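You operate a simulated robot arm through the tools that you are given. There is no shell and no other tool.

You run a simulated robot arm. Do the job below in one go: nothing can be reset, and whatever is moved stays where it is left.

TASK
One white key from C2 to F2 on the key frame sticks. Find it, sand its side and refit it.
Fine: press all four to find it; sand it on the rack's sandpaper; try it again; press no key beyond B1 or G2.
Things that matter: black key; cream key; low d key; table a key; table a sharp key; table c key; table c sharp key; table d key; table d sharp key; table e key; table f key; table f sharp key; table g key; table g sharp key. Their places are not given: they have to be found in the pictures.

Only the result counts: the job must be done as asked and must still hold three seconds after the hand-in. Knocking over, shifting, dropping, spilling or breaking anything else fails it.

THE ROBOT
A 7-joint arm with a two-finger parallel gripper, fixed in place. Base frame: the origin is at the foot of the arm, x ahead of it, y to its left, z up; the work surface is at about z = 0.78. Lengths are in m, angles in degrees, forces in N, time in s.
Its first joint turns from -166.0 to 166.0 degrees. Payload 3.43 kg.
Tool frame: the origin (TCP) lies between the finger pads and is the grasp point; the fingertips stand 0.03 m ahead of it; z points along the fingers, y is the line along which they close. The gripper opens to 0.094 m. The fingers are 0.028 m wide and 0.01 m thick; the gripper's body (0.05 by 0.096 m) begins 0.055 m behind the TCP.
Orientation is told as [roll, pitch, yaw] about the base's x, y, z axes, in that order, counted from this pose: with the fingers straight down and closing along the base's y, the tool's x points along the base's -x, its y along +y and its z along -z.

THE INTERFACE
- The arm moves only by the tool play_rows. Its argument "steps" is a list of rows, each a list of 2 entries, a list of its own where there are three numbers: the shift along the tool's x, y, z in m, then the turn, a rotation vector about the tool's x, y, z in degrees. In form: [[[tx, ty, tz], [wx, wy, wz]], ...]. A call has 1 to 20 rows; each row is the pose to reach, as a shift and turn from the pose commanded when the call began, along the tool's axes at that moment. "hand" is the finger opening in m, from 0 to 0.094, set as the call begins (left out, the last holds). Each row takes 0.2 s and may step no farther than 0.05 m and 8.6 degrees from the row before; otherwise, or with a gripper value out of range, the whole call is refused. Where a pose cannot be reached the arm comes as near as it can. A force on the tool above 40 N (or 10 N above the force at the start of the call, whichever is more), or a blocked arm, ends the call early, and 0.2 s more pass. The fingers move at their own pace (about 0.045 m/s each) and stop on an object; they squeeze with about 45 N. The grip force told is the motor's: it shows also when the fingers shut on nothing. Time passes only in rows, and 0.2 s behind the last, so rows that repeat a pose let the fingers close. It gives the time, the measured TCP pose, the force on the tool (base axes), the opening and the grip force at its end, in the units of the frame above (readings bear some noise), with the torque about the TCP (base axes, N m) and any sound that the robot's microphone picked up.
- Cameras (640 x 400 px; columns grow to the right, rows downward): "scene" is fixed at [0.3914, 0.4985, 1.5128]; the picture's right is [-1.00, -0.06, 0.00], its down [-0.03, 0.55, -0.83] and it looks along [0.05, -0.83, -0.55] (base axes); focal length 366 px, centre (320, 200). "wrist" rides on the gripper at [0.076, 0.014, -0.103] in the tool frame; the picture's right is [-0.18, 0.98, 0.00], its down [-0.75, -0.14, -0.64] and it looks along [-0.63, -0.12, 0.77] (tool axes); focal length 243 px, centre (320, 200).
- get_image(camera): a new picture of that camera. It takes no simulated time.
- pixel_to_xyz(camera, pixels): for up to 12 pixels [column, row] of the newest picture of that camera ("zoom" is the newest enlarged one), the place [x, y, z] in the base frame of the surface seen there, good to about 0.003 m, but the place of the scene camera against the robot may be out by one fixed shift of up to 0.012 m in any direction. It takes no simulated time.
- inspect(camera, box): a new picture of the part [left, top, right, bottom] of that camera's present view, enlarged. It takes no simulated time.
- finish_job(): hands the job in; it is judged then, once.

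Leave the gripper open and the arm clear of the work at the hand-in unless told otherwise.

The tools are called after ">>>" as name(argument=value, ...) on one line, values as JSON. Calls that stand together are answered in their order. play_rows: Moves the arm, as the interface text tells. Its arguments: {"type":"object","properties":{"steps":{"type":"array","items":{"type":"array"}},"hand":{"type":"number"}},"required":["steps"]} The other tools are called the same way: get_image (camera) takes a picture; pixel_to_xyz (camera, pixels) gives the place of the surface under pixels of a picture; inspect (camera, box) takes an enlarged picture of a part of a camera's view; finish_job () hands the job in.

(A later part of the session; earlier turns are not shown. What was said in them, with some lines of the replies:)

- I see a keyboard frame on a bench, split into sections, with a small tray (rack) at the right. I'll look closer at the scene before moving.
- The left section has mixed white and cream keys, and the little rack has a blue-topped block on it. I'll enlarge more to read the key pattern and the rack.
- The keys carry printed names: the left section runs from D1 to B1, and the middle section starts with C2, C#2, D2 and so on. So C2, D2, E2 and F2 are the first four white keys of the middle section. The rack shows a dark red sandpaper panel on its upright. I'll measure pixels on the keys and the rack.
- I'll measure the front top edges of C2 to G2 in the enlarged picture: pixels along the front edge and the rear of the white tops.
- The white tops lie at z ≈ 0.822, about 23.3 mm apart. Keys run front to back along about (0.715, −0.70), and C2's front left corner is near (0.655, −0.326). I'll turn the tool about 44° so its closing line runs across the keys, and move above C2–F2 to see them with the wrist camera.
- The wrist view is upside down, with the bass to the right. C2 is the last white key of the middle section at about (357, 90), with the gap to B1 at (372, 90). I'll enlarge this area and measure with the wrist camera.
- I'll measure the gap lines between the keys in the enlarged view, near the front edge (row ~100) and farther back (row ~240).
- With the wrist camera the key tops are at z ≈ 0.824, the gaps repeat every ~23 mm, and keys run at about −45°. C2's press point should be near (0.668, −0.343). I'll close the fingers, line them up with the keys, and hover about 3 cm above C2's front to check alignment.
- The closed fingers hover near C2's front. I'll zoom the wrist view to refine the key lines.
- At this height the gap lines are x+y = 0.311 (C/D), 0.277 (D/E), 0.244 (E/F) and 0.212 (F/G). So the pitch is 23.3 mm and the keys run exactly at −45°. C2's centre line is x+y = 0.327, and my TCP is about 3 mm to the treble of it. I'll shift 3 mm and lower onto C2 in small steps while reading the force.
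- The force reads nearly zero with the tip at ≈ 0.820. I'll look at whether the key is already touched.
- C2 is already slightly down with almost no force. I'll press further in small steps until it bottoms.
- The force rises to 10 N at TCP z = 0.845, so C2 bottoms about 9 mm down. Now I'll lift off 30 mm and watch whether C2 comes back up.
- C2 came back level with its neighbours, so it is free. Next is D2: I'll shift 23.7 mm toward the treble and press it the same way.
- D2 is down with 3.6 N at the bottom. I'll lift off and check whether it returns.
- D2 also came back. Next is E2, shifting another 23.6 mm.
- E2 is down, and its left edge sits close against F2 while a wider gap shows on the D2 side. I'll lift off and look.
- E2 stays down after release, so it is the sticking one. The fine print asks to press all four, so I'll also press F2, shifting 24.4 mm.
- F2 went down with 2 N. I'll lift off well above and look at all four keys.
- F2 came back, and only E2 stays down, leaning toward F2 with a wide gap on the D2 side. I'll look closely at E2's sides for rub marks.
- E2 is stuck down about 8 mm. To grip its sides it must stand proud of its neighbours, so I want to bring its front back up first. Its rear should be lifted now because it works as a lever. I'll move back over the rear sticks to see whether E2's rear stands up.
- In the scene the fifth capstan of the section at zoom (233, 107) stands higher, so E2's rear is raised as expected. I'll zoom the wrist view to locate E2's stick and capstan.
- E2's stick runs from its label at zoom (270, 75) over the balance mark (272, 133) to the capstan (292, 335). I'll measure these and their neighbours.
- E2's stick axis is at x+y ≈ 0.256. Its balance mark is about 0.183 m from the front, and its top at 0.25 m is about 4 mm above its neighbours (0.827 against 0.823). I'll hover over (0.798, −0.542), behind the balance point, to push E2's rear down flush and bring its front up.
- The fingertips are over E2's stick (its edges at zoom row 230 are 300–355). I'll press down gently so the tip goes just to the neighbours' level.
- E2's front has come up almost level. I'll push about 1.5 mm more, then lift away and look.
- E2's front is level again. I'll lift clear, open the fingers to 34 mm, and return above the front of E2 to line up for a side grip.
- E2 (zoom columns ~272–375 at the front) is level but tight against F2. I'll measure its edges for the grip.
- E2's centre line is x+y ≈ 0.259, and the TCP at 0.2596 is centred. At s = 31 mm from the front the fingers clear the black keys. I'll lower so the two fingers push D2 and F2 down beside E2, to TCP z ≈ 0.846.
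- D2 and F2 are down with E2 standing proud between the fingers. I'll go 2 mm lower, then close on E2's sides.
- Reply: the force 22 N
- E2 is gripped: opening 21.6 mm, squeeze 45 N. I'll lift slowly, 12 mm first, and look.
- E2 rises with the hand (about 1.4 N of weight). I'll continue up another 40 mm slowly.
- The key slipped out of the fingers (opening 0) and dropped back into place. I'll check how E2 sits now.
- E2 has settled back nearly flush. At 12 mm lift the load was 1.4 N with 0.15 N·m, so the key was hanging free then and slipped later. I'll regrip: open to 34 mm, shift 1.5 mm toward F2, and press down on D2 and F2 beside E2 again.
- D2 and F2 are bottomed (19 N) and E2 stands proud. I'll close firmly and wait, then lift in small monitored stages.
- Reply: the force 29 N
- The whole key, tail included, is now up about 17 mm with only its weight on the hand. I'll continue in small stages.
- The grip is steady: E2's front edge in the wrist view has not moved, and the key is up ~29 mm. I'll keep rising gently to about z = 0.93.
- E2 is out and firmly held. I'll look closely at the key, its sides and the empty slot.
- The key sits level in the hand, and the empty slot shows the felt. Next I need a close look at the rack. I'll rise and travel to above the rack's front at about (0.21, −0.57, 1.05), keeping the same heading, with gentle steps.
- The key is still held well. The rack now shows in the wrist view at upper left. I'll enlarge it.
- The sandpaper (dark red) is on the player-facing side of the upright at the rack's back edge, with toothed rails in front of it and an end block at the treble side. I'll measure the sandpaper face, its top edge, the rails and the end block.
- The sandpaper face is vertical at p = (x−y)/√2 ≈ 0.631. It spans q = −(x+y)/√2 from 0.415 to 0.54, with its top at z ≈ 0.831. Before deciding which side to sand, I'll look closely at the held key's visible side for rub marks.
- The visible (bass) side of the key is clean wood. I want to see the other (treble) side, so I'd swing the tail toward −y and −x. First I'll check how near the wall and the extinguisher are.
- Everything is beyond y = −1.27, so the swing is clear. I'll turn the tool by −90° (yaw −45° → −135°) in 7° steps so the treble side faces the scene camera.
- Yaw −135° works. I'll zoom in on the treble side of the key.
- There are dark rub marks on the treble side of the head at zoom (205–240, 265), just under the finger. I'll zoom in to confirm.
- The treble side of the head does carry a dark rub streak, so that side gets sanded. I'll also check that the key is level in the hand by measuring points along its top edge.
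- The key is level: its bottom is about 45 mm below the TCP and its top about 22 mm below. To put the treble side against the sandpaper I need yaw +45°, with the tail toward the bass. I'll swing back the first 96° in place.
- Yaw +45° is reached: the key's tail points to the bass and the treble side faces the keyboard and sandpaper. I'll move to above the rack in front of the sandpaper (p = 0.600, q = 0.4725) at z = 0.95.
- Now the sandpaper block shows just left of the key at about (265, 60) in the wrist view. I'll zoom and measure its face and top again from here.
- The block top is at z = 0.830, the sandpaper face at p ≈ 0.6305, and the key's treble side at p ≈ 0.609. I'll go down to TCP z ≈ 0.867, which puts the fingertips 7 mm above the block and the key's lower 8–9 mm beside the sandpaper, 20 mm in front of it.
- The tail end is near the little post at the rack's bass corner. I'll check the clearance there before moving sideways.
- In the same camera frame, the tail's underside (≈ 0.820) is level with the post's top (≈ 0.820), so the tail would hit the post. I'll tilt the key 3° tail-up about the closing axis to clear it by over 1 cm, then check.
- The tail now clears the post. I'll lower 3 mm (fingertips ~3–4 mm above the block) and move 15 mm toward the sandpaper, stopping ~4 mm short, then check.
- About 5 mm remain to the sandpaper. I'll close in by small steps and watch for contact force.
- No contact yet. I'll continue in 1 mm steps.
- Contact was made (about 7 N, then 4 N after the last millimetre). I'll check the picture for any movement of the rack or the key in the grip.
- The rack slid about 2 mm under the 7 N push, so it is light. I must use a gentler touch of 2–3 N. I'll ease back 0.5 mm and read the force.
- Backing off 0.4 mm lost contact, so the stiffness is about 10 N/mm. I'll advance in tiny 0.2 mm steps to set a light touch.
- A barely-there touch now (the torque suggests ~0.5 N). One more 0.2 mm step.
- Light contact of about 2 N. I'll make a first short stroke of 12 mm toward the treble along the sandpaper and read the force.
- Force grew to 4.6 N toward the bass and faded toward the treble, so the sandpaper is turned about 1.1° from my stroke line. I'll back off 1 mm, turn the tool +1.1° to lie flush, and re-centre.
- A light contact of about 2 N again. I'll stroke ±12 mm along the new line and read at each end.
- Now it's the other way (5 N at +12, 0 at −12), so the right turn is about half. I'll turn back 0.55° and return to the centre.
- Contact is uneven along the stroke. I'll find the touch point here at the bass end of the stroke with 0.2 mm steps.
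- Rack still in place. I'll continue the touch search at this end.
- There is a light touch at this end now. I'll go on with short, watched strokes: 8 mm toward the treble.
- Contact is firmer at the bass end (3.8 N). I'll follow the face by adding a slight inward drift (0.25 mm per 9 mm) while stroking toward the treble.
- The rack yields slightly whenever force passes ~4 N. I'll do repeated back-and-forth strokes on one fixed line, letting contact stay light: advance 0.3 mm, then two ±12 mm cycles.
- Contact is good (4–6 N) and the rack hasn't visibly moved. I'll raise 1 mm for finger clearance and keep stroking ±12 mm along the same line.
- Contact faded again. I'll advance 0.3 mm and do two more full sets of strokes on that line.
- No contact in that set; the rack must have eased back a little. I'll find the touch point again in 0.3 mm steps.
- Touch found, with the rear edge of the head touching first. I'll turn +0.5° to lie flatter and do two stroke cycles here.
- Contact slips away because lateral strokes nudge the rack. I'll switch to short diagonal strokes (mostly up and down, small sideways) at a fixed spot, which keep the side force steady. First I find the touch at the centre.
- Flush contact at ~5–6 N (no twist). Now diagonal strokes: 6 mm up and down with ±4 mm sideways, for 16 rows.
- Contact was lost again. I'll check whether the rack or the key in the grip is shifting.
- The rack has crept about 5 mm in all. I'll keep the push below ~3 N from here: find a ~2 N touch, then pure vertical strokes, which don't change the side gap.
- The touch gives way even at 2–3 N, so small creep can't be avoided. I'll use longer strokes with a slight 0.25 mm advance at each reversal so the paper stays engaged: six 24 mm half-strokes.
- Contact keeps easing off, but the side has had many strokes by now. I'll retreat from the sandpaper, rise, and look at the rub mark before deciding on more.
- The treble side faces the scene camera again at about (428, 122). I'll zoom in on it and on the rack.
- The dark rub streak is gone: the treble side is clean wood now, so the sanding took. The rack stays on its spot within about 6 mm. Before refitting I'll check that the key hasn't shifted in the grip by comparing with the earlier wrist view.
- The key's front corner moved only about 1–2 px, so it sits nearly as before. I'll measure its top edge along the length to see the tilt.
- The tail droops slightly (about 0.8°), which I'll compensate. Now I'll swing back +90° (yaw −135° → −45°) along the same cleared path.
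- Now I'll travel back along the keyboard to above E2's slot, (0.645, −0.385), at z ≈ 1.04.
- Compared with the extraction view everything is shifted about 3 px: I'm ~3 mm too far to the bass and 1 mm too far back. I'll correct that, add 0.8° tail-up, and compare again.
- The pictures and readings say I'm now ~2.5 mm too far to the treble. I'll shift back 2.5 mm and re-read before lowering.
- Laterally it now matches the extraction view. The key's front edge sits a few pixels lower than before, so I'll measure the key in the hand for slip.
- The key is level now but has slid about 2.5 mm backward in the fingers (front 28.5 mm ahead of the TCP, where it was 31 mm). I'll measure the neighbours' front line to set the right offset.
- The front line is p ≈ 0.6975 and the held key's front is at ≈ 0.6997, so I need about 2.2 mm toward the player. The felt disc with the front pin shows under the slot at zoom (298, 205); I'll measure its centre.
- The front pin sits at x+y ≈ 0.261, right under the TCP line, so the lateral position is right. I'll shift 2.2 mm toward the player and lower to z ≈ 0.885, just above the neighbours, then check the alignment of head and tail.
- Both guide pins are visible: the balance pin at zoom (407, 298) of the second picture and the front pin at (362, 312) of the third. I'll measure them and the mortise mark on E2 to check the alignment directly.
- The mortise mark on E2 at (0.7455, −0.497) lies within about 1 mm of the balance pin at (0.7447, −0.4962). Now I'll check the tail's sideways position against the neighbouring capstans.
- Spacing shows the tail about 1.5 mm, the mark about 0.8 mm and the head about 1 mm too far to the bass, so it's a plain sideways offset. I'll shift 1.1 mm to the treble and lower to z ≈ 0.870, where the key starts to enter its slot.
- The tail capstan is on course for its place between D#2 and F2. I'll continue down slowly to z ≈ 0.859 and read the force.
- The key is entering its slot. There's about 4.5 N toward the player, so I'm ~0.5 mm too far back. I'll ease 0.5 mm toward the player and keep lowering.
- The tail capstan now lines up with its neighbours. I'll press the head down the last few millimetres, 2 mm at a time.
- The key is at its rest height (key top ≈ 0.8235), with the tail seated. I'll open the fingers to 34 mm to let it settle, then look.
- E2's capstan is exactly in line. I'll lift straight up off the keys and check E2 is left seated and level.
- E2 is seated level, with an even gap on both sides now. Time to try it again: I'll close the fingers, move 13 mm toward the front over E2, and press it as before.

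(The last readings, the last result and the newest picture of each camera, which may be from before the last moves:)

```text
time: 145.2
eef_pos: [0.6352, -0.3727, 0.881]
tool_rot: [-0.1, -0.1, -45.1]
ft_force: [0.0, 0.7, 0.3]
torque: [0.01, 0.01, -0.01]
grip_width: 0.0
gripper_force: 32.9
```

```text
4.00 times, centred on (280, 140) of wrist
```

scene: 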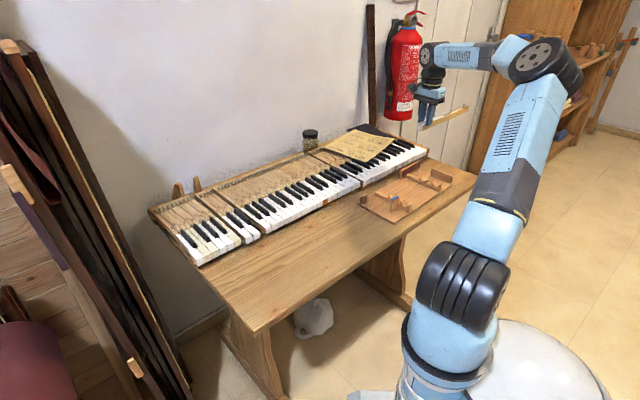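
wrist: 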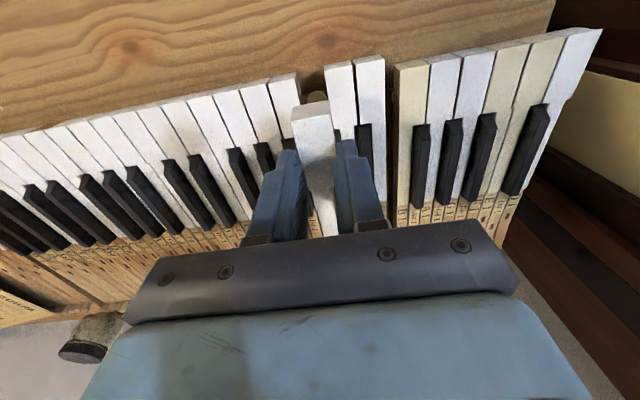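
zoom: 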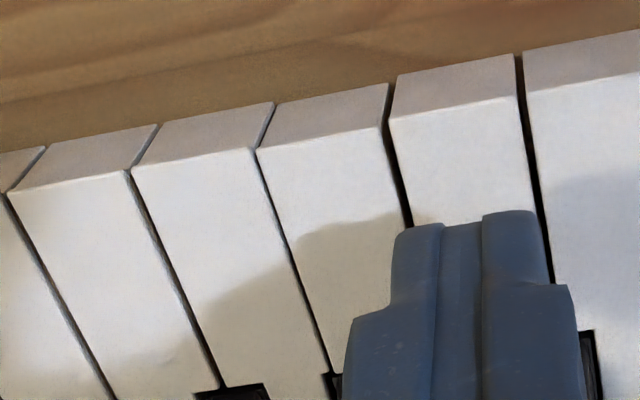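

The fingers are over E2's front as in the first test. I'll press it to the bottom.

>>> play_rows(steps=[[[0, 0, 0.012], [0, 0, 0]], [[0, 0, 0.022], [0, 0, 0]], [[0, 0, 0.028], [0, 0, 0]], [[0, 0, 0.032], [0, 0, 0]], [[0, 0, 0.0345], [0, 0, 0]], [[0, 0, 0.0355], [0, 0, 0]], [[0, 0, 0.0355], [0, 0, 0]]])

>>> inspect(camera="wrist", box=[220, 90, 380, 190])

>>> inspect(camera="scene", box=[220, 200, 280, 250])

```text
time: 146.8
eef_pos: [0.6359, -0.373, 0.8455]
tool_rot: [-0.1, 0.0, -45.0]
ft_force: [0.5, 0.2, 0.8]
torque: [0.02, 0.0, -0.01]
grip_width: 0.0
gripper_force: 32.9
```

```text
4.00 times, centred on (300, 140) of wrist
```

zoom: 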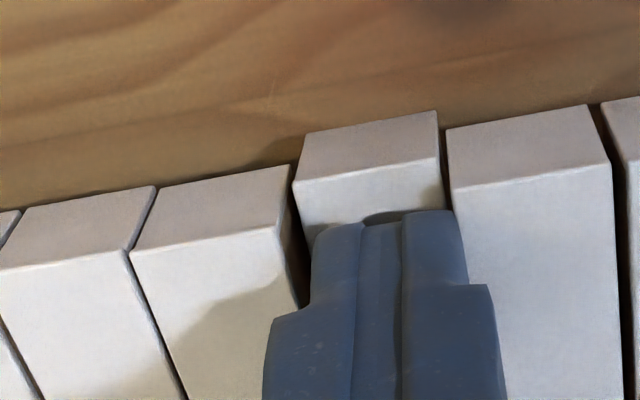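

```text
8.00 times, centred on (250, 225) of scene
```

zoom: 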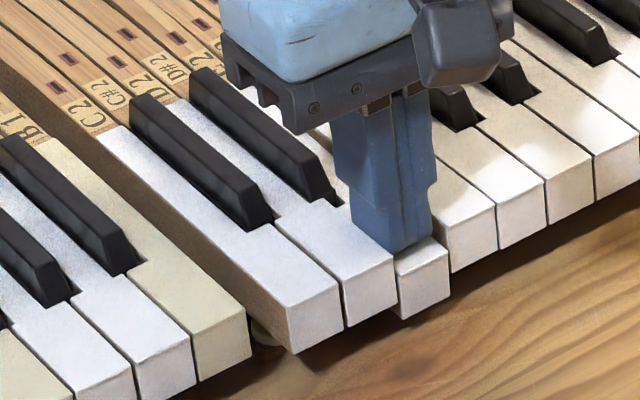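

E2 is down with under 1 N. I'll press 1 mm more to reach the bottom fully, then release and watch.

>>> play_rows(steps=[[[0, 0, 0.0005], [0, 0, 0]], [[0, 0, 0.001], [0, 0, 0]], [[0, 0, 0.001], [0, 0, 0]]])

>>> play_rows(steps=[[[0, 0, -0.004], [0, 0, 0]], [[0, 0, -0.01], [0, 0, 0]], [[0, 0, -0.02], [0, 0, 0]], [[0, 0, -0.035], [0, 0, 0]], [[0, 0, -0.05], [0, 0, 0]], [[0, 0, -0.05], [0, 0, 0]]])

>>> inspect(camera="wrist", box=[200, 80, 380, 190])

>>> inspect(camera="scene", box=[220, 200, 280, 250])

```text
time: 147.6
eef_pos: [0.635, -0.3724, 0.845]
tool_rot: [-0.1, 0.1, -45.1]
ft_force: [0.6, 0.4, 0.3]
torque: [0.0, -0.02, -0.01]
grip_width: 0.0
gripper_force: 32.7
```

```text
time: 149.0
eef_pos: [0.6355, -0.3704, 0.8951]
tool_rot: [0.0, -0.1, -45.0]
ft_force: [-0.6, -0.3, -0.6]
torque: [0.04, 0.0, -0.05]
grip_width: 0.0
gripper_force: 33.0
```

```text
3.56 times, centred on (290, 135) of wrist
```

zoom: 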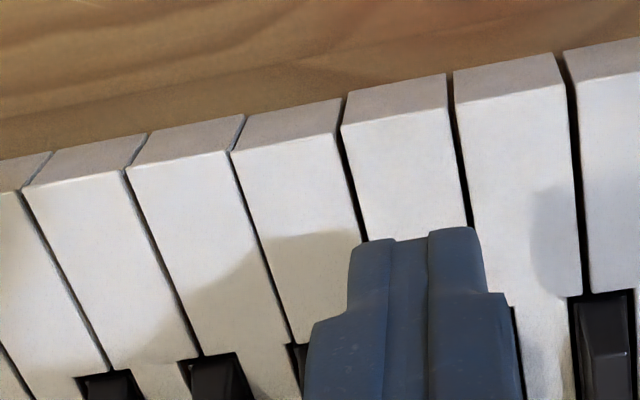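

```text
8.00 times, centred on (250, 225) of scene
```

zoom: 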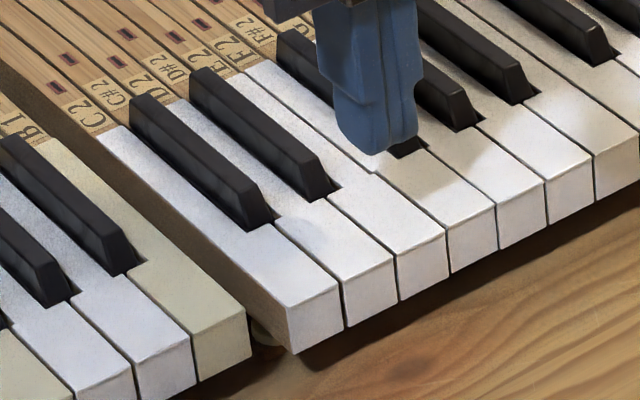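

E2 came straight back up level with its neighbours, so the repair holds. For a full test I'll press once more until it clearly bottoms, then release.

>>> play_rows(steps=[[[0, 0, 0.015], [0, 0, 0]], [[0, 0, 0.03], [0, 0, 0]], [[0, 0, 0.042], [0, 0, 0]], [[0, 0, 0.047], [0, 0, 0]], [[0, 0, 0.0495], [0, 0, 0]], [[0, 0, 0.0508], [0, 0, 0]], [[0, 0, 0.0518], [0, 0, 0]], [[0, 0, 0.0518], [0, 0, 0]]])

>>> play_rows(steps=[[[0, 0, -0.004], [0, 0, 0]], [[0, 0, -0.01], [0, 0, 0]], [[0, 0, -0.02], [0, 0, 0]], [[0, 0, -0.045], [0, 0, 0]], [[0, 0, -0.08], [0, 0, 0]], [[0, 0, -0.12], [0, 0, 0]], [[0, 0, -0.12], [0, 0, 0]]])

>>> inspect(camera="wrist", box=[220, 40, 420, 170])

>>> inspect(camera="scene", box=[180, 165, 290, 250])

>>> inspect(camera="scene", box=[350, 130, 470, 230])

```text
time: 150.8
eef_pos: [0.6366, -0.3722, 0.8447]
tool_rot: [-0.1, -0.1, -45.2]
ft_force: [1.8, -0.4, 29.9]
torque: [-0.36, -0.34, 0.07]
grip_width: 0.0
gripper_force: 32.9
```

```text
time: 152.4
eef_pos: [0.6364, -0.3729, 0.9628]
tool_rot: [-0.1, 0.0, -45.0]
ft_force: [0.8, 0.4, 0.2]
torque: [0.02, -0.01, -0.04]
grip_width: 0.0002
gripper_force: 33.6
```

```text
3.08 times, centred on (320, 105) of wrist
```

zoom: 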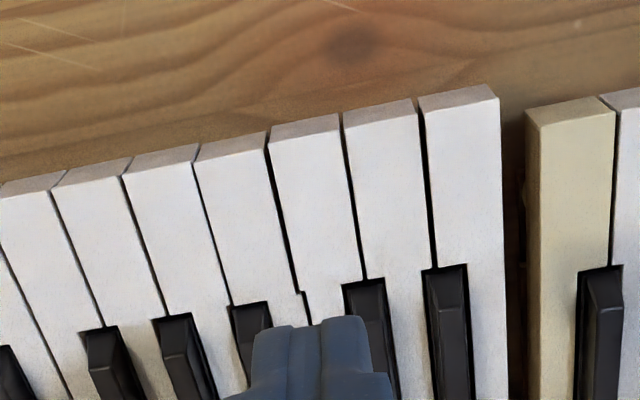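

```text
4.71 times, centred on (235, 208) of scene
```

zoom: 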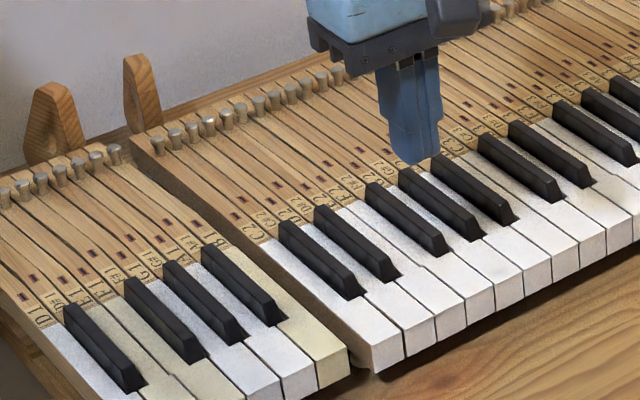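

```text
4.00 times, centred on (410, 180) of scene
```

zoom: 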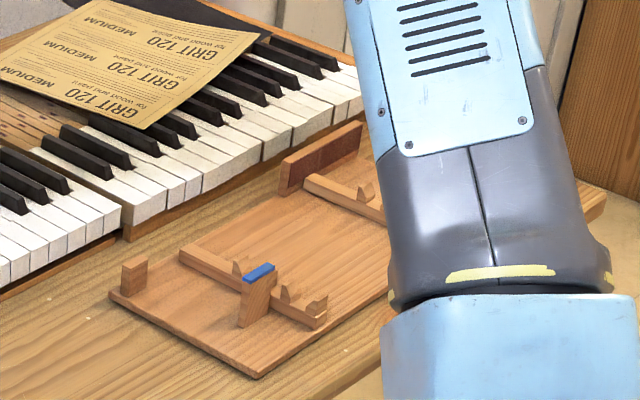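

E2 bottomed at 30 N and came back level, so it's repaired. The rack crept about 5–7 mm during sanding, and I'd like to know exactly how far. I'll go back to the earlier viewing spot above the rack and measure the sandpaper face the same way as at first.

>>> play_rows(steps=[[[0.006, -0.015, -0.03], [0, 0, 0]], [[0.018, -0.045, -0.06], [0, 0, 0]], [[0.033, -0.085, -0.08], [0, 0, 0]], [[0.049, -0.13, -0.09], [0, 0, 0]], [[0.066, -0.175, -0.09], [0, 0, 0]], [[0.083, -0.22, -0.09], [0, 0, 0]], [[0.1, -0.265, -0.09], [0, 0, 0]], [[0.117, -0.31, -0.09], [0, 0, 0]], [[0.133, -0.355, -0.09], [0, 0, 0]], [[0.149, -0.395, -0.09], [0, 0, 0]], [[0.16, -0.425, -0.09], [0, 0, 0]], [[0.164, -0.438, -0.09], [0, 0, 0]], [[0.164, -0.438, -0.09], [0, 0, 0]]])

>>> get_image(camera="wrist")

>>> inspect(camera="wrist", box=[70, 50, 250, 180])

>>> inspect(camera="scene", box=[350, 130, 470, 230])

```text
time: 155.2
eef_pos: [0.2115, -0.5641, 1.054]
tool_rot: [-0.1, 0.0, -45.1]
ft_force: [-0.4, -0.4, 0.4]
torque: [-0.01, -0.01, 0.05]
grip_width: 0.0001
gripper_force: 32.9
```

```text
taken
```

wrist: 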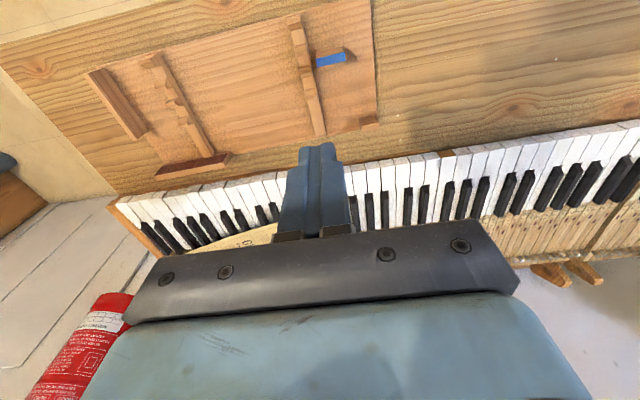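

```text
3.08 times, centred on (160, 115) of wrist
```

zoom: 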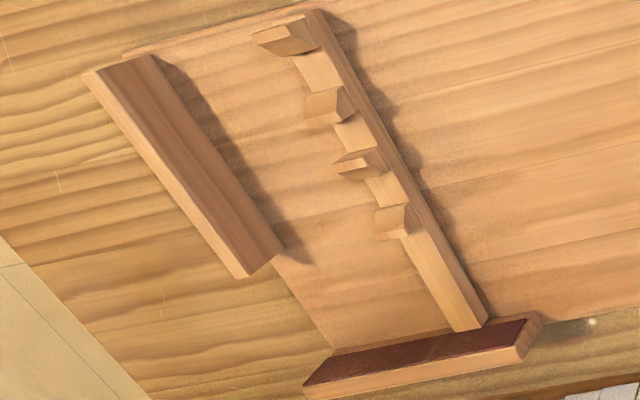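

```text
4.00 times, centred on (410, 180) of scene
```

zoom: 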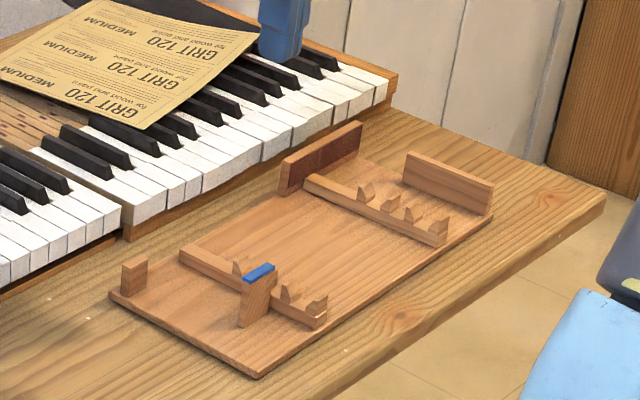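

The view matches the first one (the table marks coincide), but the rack features have shifted, more at the treble end. I'll measure the same features: end block corners, sandpaper face, post and board corners.

>>> pixel_to_xyz(camera="zoom", pixels=[[96, 78], [238, 265], [258, 270], [340, 360], [515, 325], [320, 375], [516, 340], [425, 350], [315, 388], [515, 358], [466, 315], [400, 220]])

>>> pixel_to_xyz(camera="wrist", pixels=[[369, 121], [362, 121], [376, 117], [330, 60], [345, 56], [298, 20], [372, 3], [380, 110]])

>>> inspect(camera="wrist", box=[270, 0, 390, 140])

```text
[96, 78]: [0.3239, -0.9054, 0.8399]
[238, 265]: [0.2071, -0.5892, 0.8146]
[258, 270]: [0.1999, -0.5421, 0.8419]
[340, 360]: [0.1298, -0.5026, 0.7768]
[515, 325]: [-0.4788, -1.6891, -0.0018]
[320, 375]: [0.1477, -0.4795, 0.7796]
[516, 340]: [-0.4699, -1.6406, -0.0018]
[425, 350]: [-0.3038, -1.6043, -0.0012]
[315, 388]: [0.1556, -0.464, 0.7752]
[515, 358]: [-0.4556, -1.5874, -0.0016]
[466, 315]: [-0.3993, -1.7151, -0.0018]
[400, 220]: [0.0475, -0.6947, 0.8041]
```

```text
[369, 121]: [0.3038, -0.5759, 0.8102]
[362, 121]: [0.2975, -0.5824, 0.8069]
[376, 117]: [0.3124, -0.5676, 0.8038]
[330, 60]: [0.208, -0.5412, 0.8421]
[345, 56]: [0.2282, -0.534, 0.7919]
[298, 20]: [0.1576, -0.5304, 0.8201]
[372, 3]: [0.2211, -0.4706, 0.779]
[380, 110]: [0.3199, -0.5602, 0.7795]
```

```text
2.86 times, centred on (330, 70) of wrist
```

zoom: 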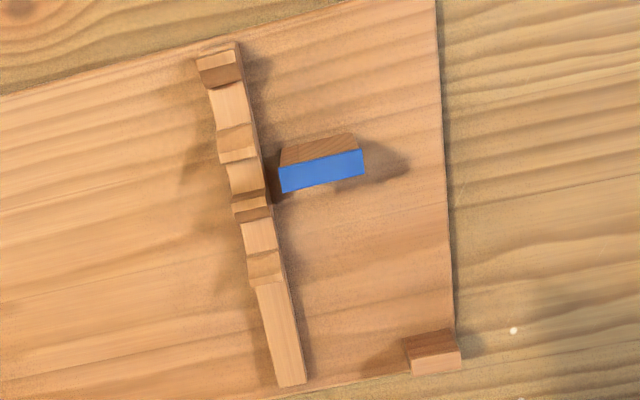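

The second batch used the wrong enlarged picture. Bass post: unchanged. Treble end: moved. So the rack turned about 1.5° around its bass corner. I'll re-measure the treble end properly.

>>> inspect(camera="wrist", box=[70, 50, 250, 180])

>>> pixel_to_xyz(camera="zoom", pixels=[[96, 78], [238, 265], [258, 270], [340, 360], [515, 325], [320, 375], [516, 340], [425, 350], [315, 388], [515, 358], [466, 315], [400, 220]])

```text
3.08 times, centred on (160, 115) of wrist
```

zoom: 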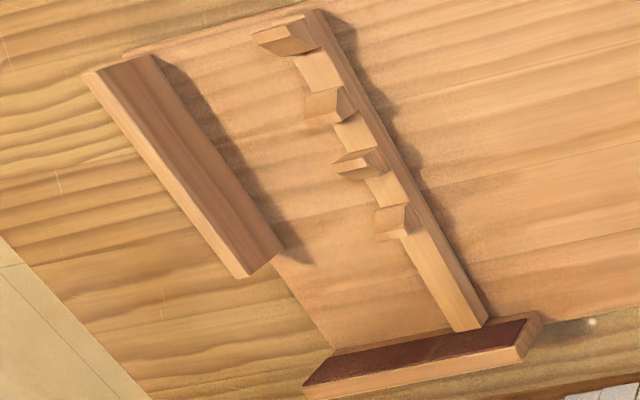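

```text
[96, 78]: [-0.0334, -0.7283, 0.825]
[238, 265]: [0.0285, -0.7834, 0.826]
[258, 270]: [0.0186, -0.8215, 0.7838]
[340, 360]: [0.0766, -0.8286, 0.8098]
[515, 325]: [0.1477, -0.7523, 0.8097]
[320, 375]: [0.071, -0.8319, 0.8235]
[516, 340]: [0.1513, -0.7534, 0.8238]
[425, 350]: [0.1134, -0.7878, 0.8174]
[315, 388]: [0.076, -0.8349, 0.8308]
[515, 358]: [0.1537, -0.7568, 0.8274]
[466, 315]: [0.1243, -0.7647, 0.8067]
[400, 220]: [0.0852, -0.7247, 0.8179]
```

The sandpaper end moved about 7.5 mm and the bass post about 1–2 mm. I can nudge the rack back by pushing the upright's back face gently toward the player, if the gap to the keyboard is wide enough. I'll measure that gap.

>>> inspect(camera="wrist", box=[130, 130, 290, 230])

>>> pixel_to_xyz(camera="zoom", pixels=[[120, 198], [390, 120], [395, 105], [250, 150], [100, 190], [300, 190], [400, 165], [200, 215], [150, 235], [350, 180], [450, 150], [110, 205]])

```text
4.00 times, centred on (210, 180) of wrist
```

zoom: 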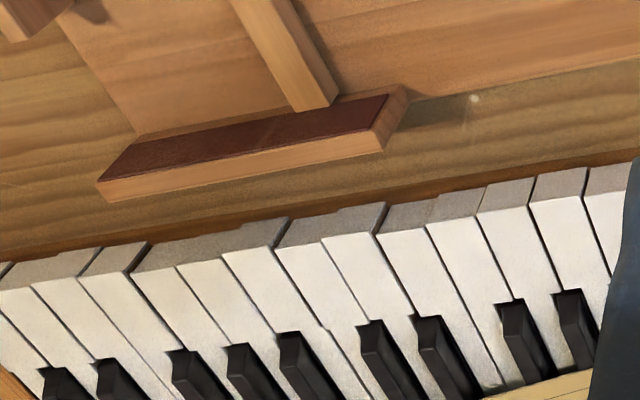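

```text
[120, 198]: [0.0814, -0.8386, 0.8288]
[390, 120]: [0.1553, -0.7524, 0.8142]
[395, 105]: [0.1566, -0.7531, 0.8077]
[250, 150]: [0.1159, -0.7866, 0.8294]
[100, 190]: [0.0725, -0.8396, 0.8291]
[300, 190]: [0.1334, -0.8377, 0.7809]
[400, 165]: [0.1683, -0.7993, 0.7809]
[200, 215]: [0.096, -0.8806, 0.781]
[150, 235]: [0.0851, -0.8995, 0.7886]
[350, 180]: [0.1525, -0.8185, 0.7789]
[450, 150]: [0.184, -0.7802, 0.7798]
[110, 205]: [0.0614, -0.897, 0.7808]
```

The gap behind the upright is about 42 mm (block back at p ≈ 0.651, keyboard base at ≈ 0.693), enough for the closed 20 mm fingers turned edgewise. I'll turn to yaw +45° and hover above the middle of that gap at (0.131, −0.817, 0.93).

>>> play_rows(hand=0.0, steps=[[[-0.005, -0.01, 0.0], [0, 0, -5]], [[-0.014, -0.027, 0.005], [0, 0, -12]], [[-0.025, -0.048, 0.01], [0, 0, -20]], [[-0.036, -0.07, 0.015], [0, 0, -28]], [[-0.047, -0.091, 0.02], [0, 0, -36]], [[-0.058, -0.112, 0.03], [0, 0, -44]], [[-0.069, -0.133, 0.04], [0, 0, -52]], [[-0.08, -0.155, 0.05], [0, 0, -60]], [[-0.091, -0.176, 0.062], [0, 0, -68]], [[-0.101, -0.196, 0.075], [0, 0, -76]], [[-0.111, -0.215, 0.09], [0, 0, -83]], [[-0.119, -0.229, 0.108], [0, 0, -88]], [[-0.122, -0.2356, 0.124], [0, 0, -90.1]], [[-0.122, -0.2356, 0.124], [0, 0, -90.1]]])

>>> get_image(camera="wrist")

>>> inspect(camera="wrist", box=[200, 0, 400, 170])

>>> inspect(camera="scene", box=[370, 120, 470, 200])

```text
time: 158.2
eef_pos: [0.1283, -0.8184, 0.9312]
tool_rot: [0.1, 0.0, 45.0]
ft_force: [-0.2, -0.4, -0.2]
torque: [-0.01, 0.01, 0.01]
grip_width: 0.0
gripper_force: 33.1
```

```text
taken
```

wrist: 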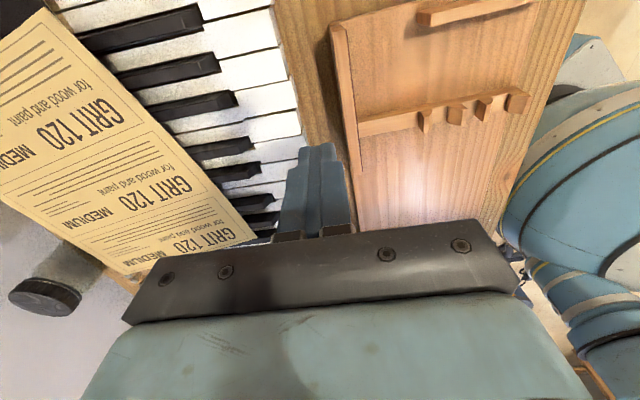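

```text
2.35 times, centred on (300, 85) of wrist
```

zoom: 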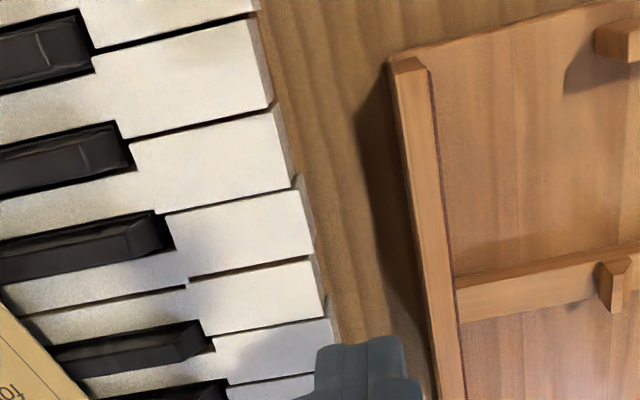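

```text
5.00 times, centred on (420, 160) of scene
```

zoom: 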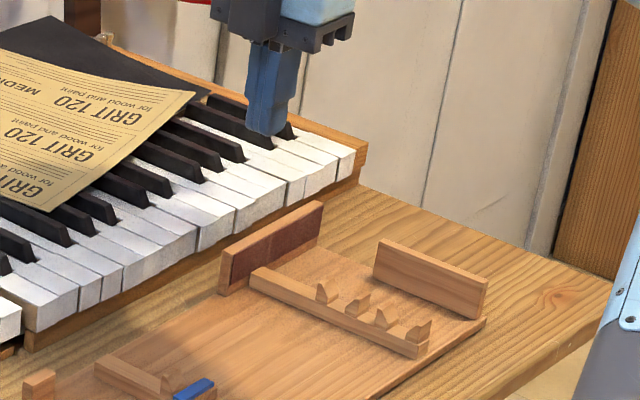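

>>> pixel_to_xyz(camera="wrist", pixels=[[289, 73], [298, 110], [301, 127], [292, 75], [341, 85], [345, 110], [349, 145], [338, 85], [321, 106], [305, 130], [335, 60], [310, 145]])

```text
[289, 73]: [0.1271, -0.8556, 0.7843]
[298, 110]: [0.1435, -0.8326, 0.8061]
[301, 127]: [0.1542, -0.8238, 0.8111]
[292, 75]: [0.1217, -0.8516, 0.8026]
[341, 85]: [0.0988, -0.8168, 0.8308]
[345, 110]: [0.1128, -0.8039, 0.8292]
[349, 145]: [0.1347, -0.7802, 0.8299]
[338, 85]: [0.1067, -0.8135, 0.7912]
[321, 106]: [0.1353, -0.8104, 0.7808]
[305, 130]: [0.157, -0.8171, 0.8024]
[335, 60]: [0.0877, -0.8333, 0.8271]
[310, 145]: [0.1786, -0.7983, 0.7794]
```

There is about 38 mm of room (block back at p ≈ 0.650, key fronts at ≈ 0.690), and the TCP at p = 0.6695 is centred. I'll lower the closed fingers into the gap to z ≈ 0.832, well off the keys.

>>> play_rows(steps=[[[0, 0, 0.02], [0, 0, 0]], [[0, 0, 0.045], [0, 0, 0]], [[0, 0, 0.065], [0, 0, 0]], [[0, 0, 0.08], [0, 0, 0]], [[0, 0, 0.09], [0, 0, 0]], [[0, 0, 0.099], [0, 0, 0]], [[0, 0, 0.099], [0, 0, 0]]])

>>> inspect(camera="wrist", box=[200, 0, 400, 170])

>>> inspect(camera="scene", box=[370, 120, 470, 200])

```text
time: 159.8
eef_pos: [0.1286, -0.8161, 0.8317]
tool_rot: [0.0, 0.1, 45.1]
ft_force: [0.3, 0.1, -0.1]
torque: [-0.02, 0.0, 0.01]
grip_width: 0.0
gripper_force: 32.9
```

```text
2.35 times, centred on (300, 85) of wrist
```

zoom: 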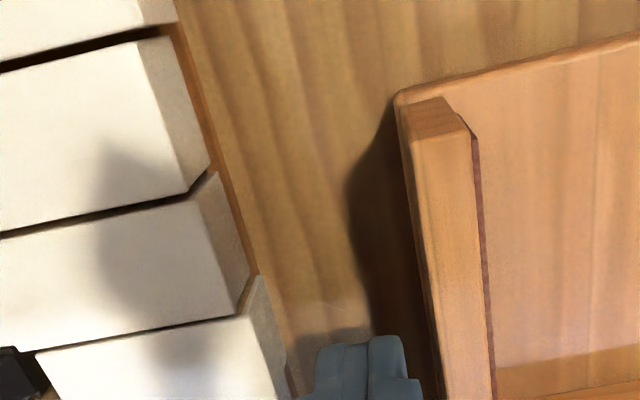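

```text
5.00 times, centred on (420, 160) of scene
```

zoom: 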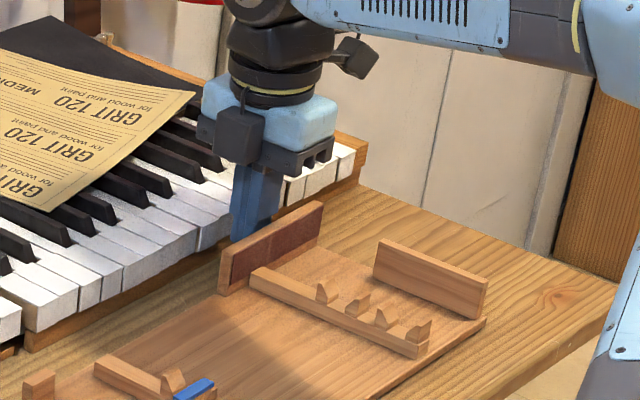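

The fingers stand in the gap, clear of both sides. I'll move toward the upright in small steps until I feel it.

>>> play_rows(steps=[[[0, 0.002, 0], [0, 0, 0]], [[0, 0.004, 0], [0, 0, 0]], [[0, 0.006, 0], [0, 0, 0]], [[0, 0.0075, 0], [0, 0, 0]], [[0, 0.0075, 0], [0, 0, 0]]])

>>> play_rows(steps=[[[0, 0.001, 0], [0, 0, 0]], [[0, 0.002, 0], [0, 0, 0]], [[0, 0.002, 0], [0, 0, 0]]])

>>> inspect(camera="wrist", box=[200, 0, 400, 170])

```text
time: 161.0
eef_pos: [0.1235, -0.8122, 0.8319]
tool_rot: [0.0, 0.1, 45.1]
ft_force: [-0.1, -0.6, 0.6]
torque: [-0.02, 0.01, -0.02]
grip_width: 0.0
gripper_force: 32.4
```

```text
time: 161.8
eef_pos: [0.1228, -0.8108, 0.8317]
tool_rot: [0.0, 0.1, 44.9]
ft_force: [0.5, 0.6, -0.2]
torque: [0.03, 0.02, 0.01]
grip_width: 0.0005
gripper_force: 33.2
```

```text
2.35 times, centred on (300, 85) of wrist
```

zoom: 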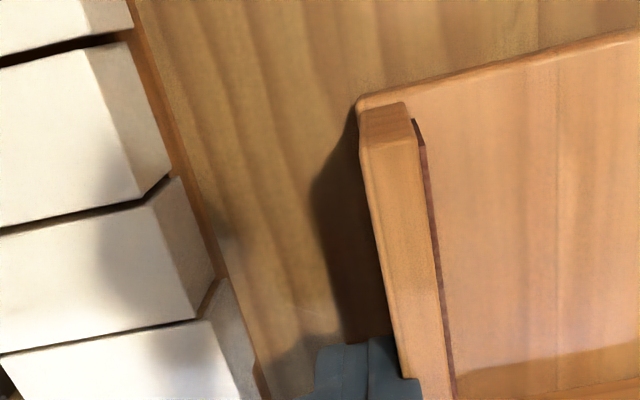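

Almost touching (TCP p ≈ 0.660). I'll continue 1 mm at a time.

>>> play_rows(steps=[[[0, 0.001, 0], [0, 0, 0]], [[0, 0.001, 0], [0, 0, 0]]])

>>> play_rows(steps=[[[0, 0.001, 0], [0, 0, 0]], [[0, 0.001, 0], [0, 0, 0]]])

```text
time: 162.4
eef_pos: [0.1212, -0.8094, 0.8312]
tool_rot: [0.0, 0.1, 45.0]
ft_force: [1.3, -1.0, 1.0]
torque: [0.0, 0.01, 0.01]
grip_width: 0.0001
gripper_force: 32.5
```

```text
time: 163.0
eef_pos: [0.1212, -0.8091, 0.8311]
tool_rot: [0.0, 0.1, 45.0]
ft_force: [3.1, -2.4, 1.9]
torque: [-0.04, -0.02, 0.06]
grip_width: 0.0003
gripper_force: 33.8
```

Contact at about 4 N. I'll push 5 mm slowly, then check the rack.

>>> play_rows(steps=[[[0, 0.001, 0], [0, 0, 0]], [[0, 0.002, 0], [0, 0, 0]], [[0, 0.003, 0], [0, 0, 0]], [[0, 0.004, 0], [0, 0, 0]], [[0, 0.005, 0], [0, 0, 0]], [[0, 0.005, 0], [0, 0, 0]]])

>>> inspect(camera="scene", box=[350, 130, 470, 230])

>>> inspect(camera="wrist", box=[200, 0, 400, 170])

```text
time: 164.4
eef_pos: [0.1167, -0.8074, 0.8309]
tool_rot: [0.0, 0.1, 45.0]
ft_force: [3.0, -3.7, 2.5]
torque: [-0.07, -0.01, 0.09]
grip_width: 0.0001
gripper_force: 33.1
```

```text
4.00 times, centred on (410, 180) of scene
```

zoom: 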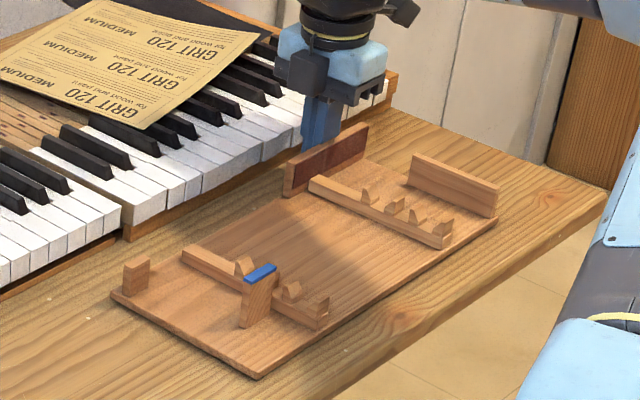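

```text
2.35 times, centred on (300, 85) of wrist
```

zoom: 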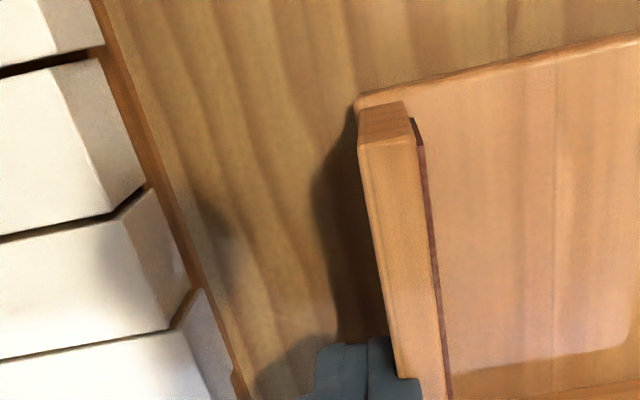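

The rack is nearly back (treble end within ~2 mm of its first place). I'll push 1.5 mm more, then back away and lift out.

>>> play_rows(steps=[[[0, 0.0008, 0], [0, 0, 0]], [[0, 0.0016, 0], [0, 0, 0]], [[0, 0.0016, 0], [0, 0, 0]]])

>>> play_rows(steps=[[[0, -0.003, 0], [0, 0, 0]], [[0, -0.008, 0], [0, 0, 0]], [[0, -0.012, 0], [0, 0, 0]], [[0, -0.012, -0.015], [0, 0, 0]], [[0, -0.012, -0.045], [0, 0, 0]], [[0, -0.012, -0.08], [0, 0, 0]], [[0, -0.012, -0.12], [0, 0, 0]], [[0, -0.012, -0.16], [0, 0, 0]], [[0, -0.012, -0.2], [0, 0, 0]], [[0, -0.012, -0.2], [0, 0, 0]]])

>>> inspect(camera="scene", box=[350, 130, 470, 230])

>>> get_image(camera="wrist")

```text
time: 165.2
eef_pos: [0.1143, -0.8054, 0.8312]
tool_rot: [0.0, 0.0, 45.1]
ft_force: [3.5, -0.8, -0.1]
torque: [-0.02, -0.04, 0.02]
grip_width: 0.0001
gripper_force: 33.6
```

```text
time: 167.4
eef_pos: [0.1244, -0.816, 1.0339]
tool_rot: [0.1, 0.1, 45.0]
ft_force: [0.2, 0.8, 0.0]
torque: [0.02, 0.0, 0.05]
grip_width: 0.0002
gripper_force: 32.7
```

```text
4.00 times, centred on (410, 180) of scene
```

zoom: 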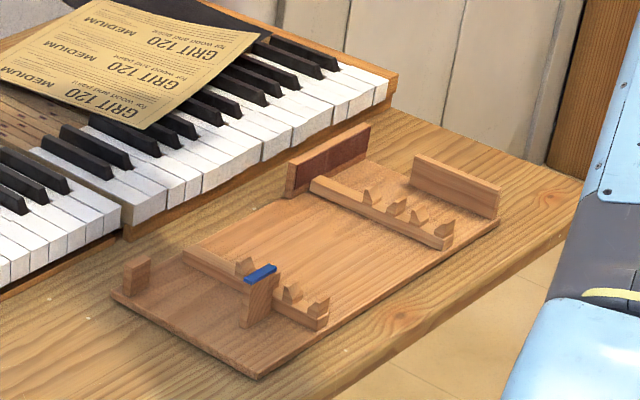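

```text
taken
```

wrist: 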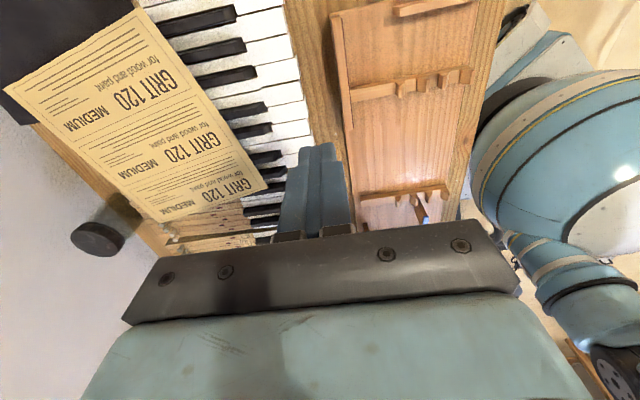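

The rack is back to within 1–2 mm of its first place, and I touched no keys there. Now I'll open the gripper and return the arm to its starting pose, clear of the work.

>>> play_rows(hand=0.09, steps=[[[-0.01, 0.002, -0.02], [0, 0, 1]], [[-0.035, 0.008, -0.04], [0, 0, 4]], [[-0.075, 0.018, -0.055], [0, 0, 7]], [[-0.12, 0.028, -0.065], [0, 0, 11]], [[-0.165, 0.038, -0.07], [0, 0, 15]], [[-0.21, 0.049, -0.07], [0, 0, 19]], [[-0.255, 0.06, -0.07], [0, 0, 23]], [[-0.3, 0.07, -0.07], [0, 0, 27]], [[-0.345, 0.081, -0.07], [0, 0, 31]], [[-0.39, 0.091, -0.07], [0, 0, 35]], [[-0.435, 0.102, -0.07], [0, 0, 38]], [[-0.48, 0.113, -0.07], [0, 0, 41]], [[-0.52, 0.122, -0.07], [0, 0, 43.5]], [[-0.545, 0.128, -0.07], [0, 0, 45.2]], [[-0.5544, 0.13, -0.07], [0, 0, 45.2]], [[-0.5544, 0.13, -0.07], [0, 0, 45.2]]])

>>> get_image(camera="scene")

>>> inspect(camera="scene", box=[140, 130, 300, 270])

>>> inspect(camera="scene", box=[220, 200, 280, 250])

>>> inspect(camera="scene", box=[290, 110, 470, 230])

```text
time: 170.8
eef_pos: [0.4235, -0.3283, 1.1031]
tool_rot: [0.1, 0.1, -0.3]
ft_force: [0.0, 0.5, 0.0]
torque: [0.01, 0.0, -0.03]
grip_width: 0.09
gripper_force: 0.1
```

```text
taken
```

scene: 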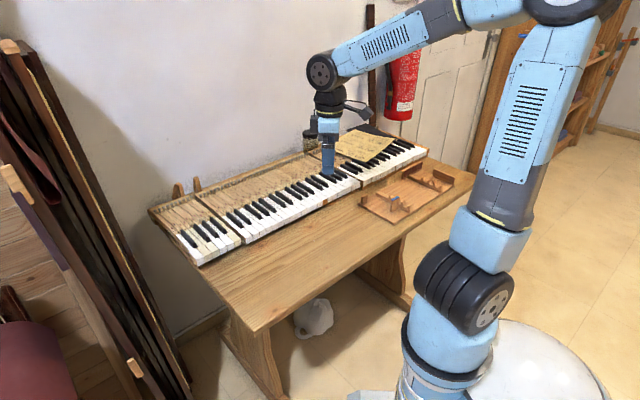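

```text
2.86 times, centred on (220, 200) of scene
```

zoom: 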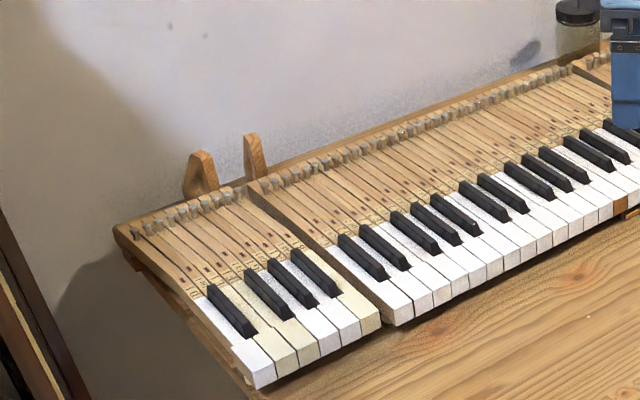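

```text
8.00 times, centred on (250, 225) of scene
```

zoom: 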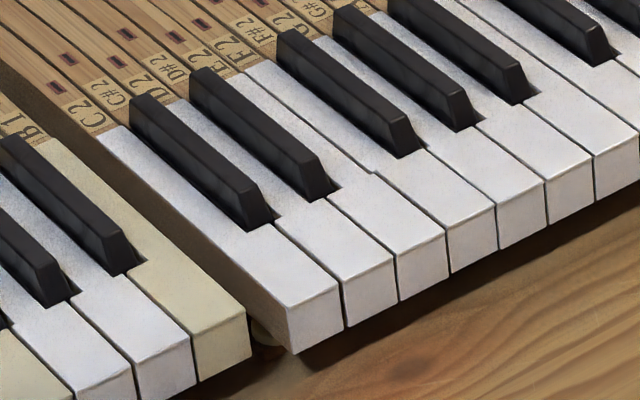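

```text
3.33 times, centred on (380, 170) of scene
```

zoom: 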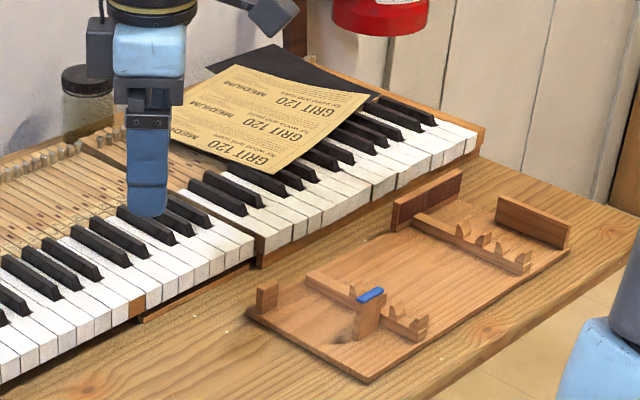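

The pictures match the start: E2 sits level with even gaps and returns after pressing, the neighbouring keys are level, and the rack is on its spot. The gripper is open and the arm is at its start pose. I'll hand in the job.

>>> finish_job()

```text
The job is handed in.
```

The sticking key was E2. I took it out, sanded it, put it back, and it now returns when pressed. The job is handed in, with the gripper open and the arm back at its start pose.

- **Finding it:** I pressed C2, D2, E2 and F2. Only E2 stayed down.
- **Sanding:** The side of E2 facing F2 had a dark rub mark. I rubbed that side on the rack's sandpaper until the mark was gone.
- **Refitting:** E2 sits level with its neighbours again, with an even gap on both sides. I pressed it twice afterwards, once firmly to the bottom, and it came straight back up both times.

Three things went less than smoothly:

- **Dropped key:** On my first attempt to lift E2, it slipped out of the fingers after a short rise and fell back into its slot. The second lift held.
- **Rack moved:** The rack slid about 7 mm at the sandpaper end while I was sanding. I pushed it back, and it is now within about 1–2 mm of where it started.
- **Neighbouring keys:** I pressed D2 and F2 with the fingertips while gripping and refitting E2. No key beyond B1 or G2 was pressed.
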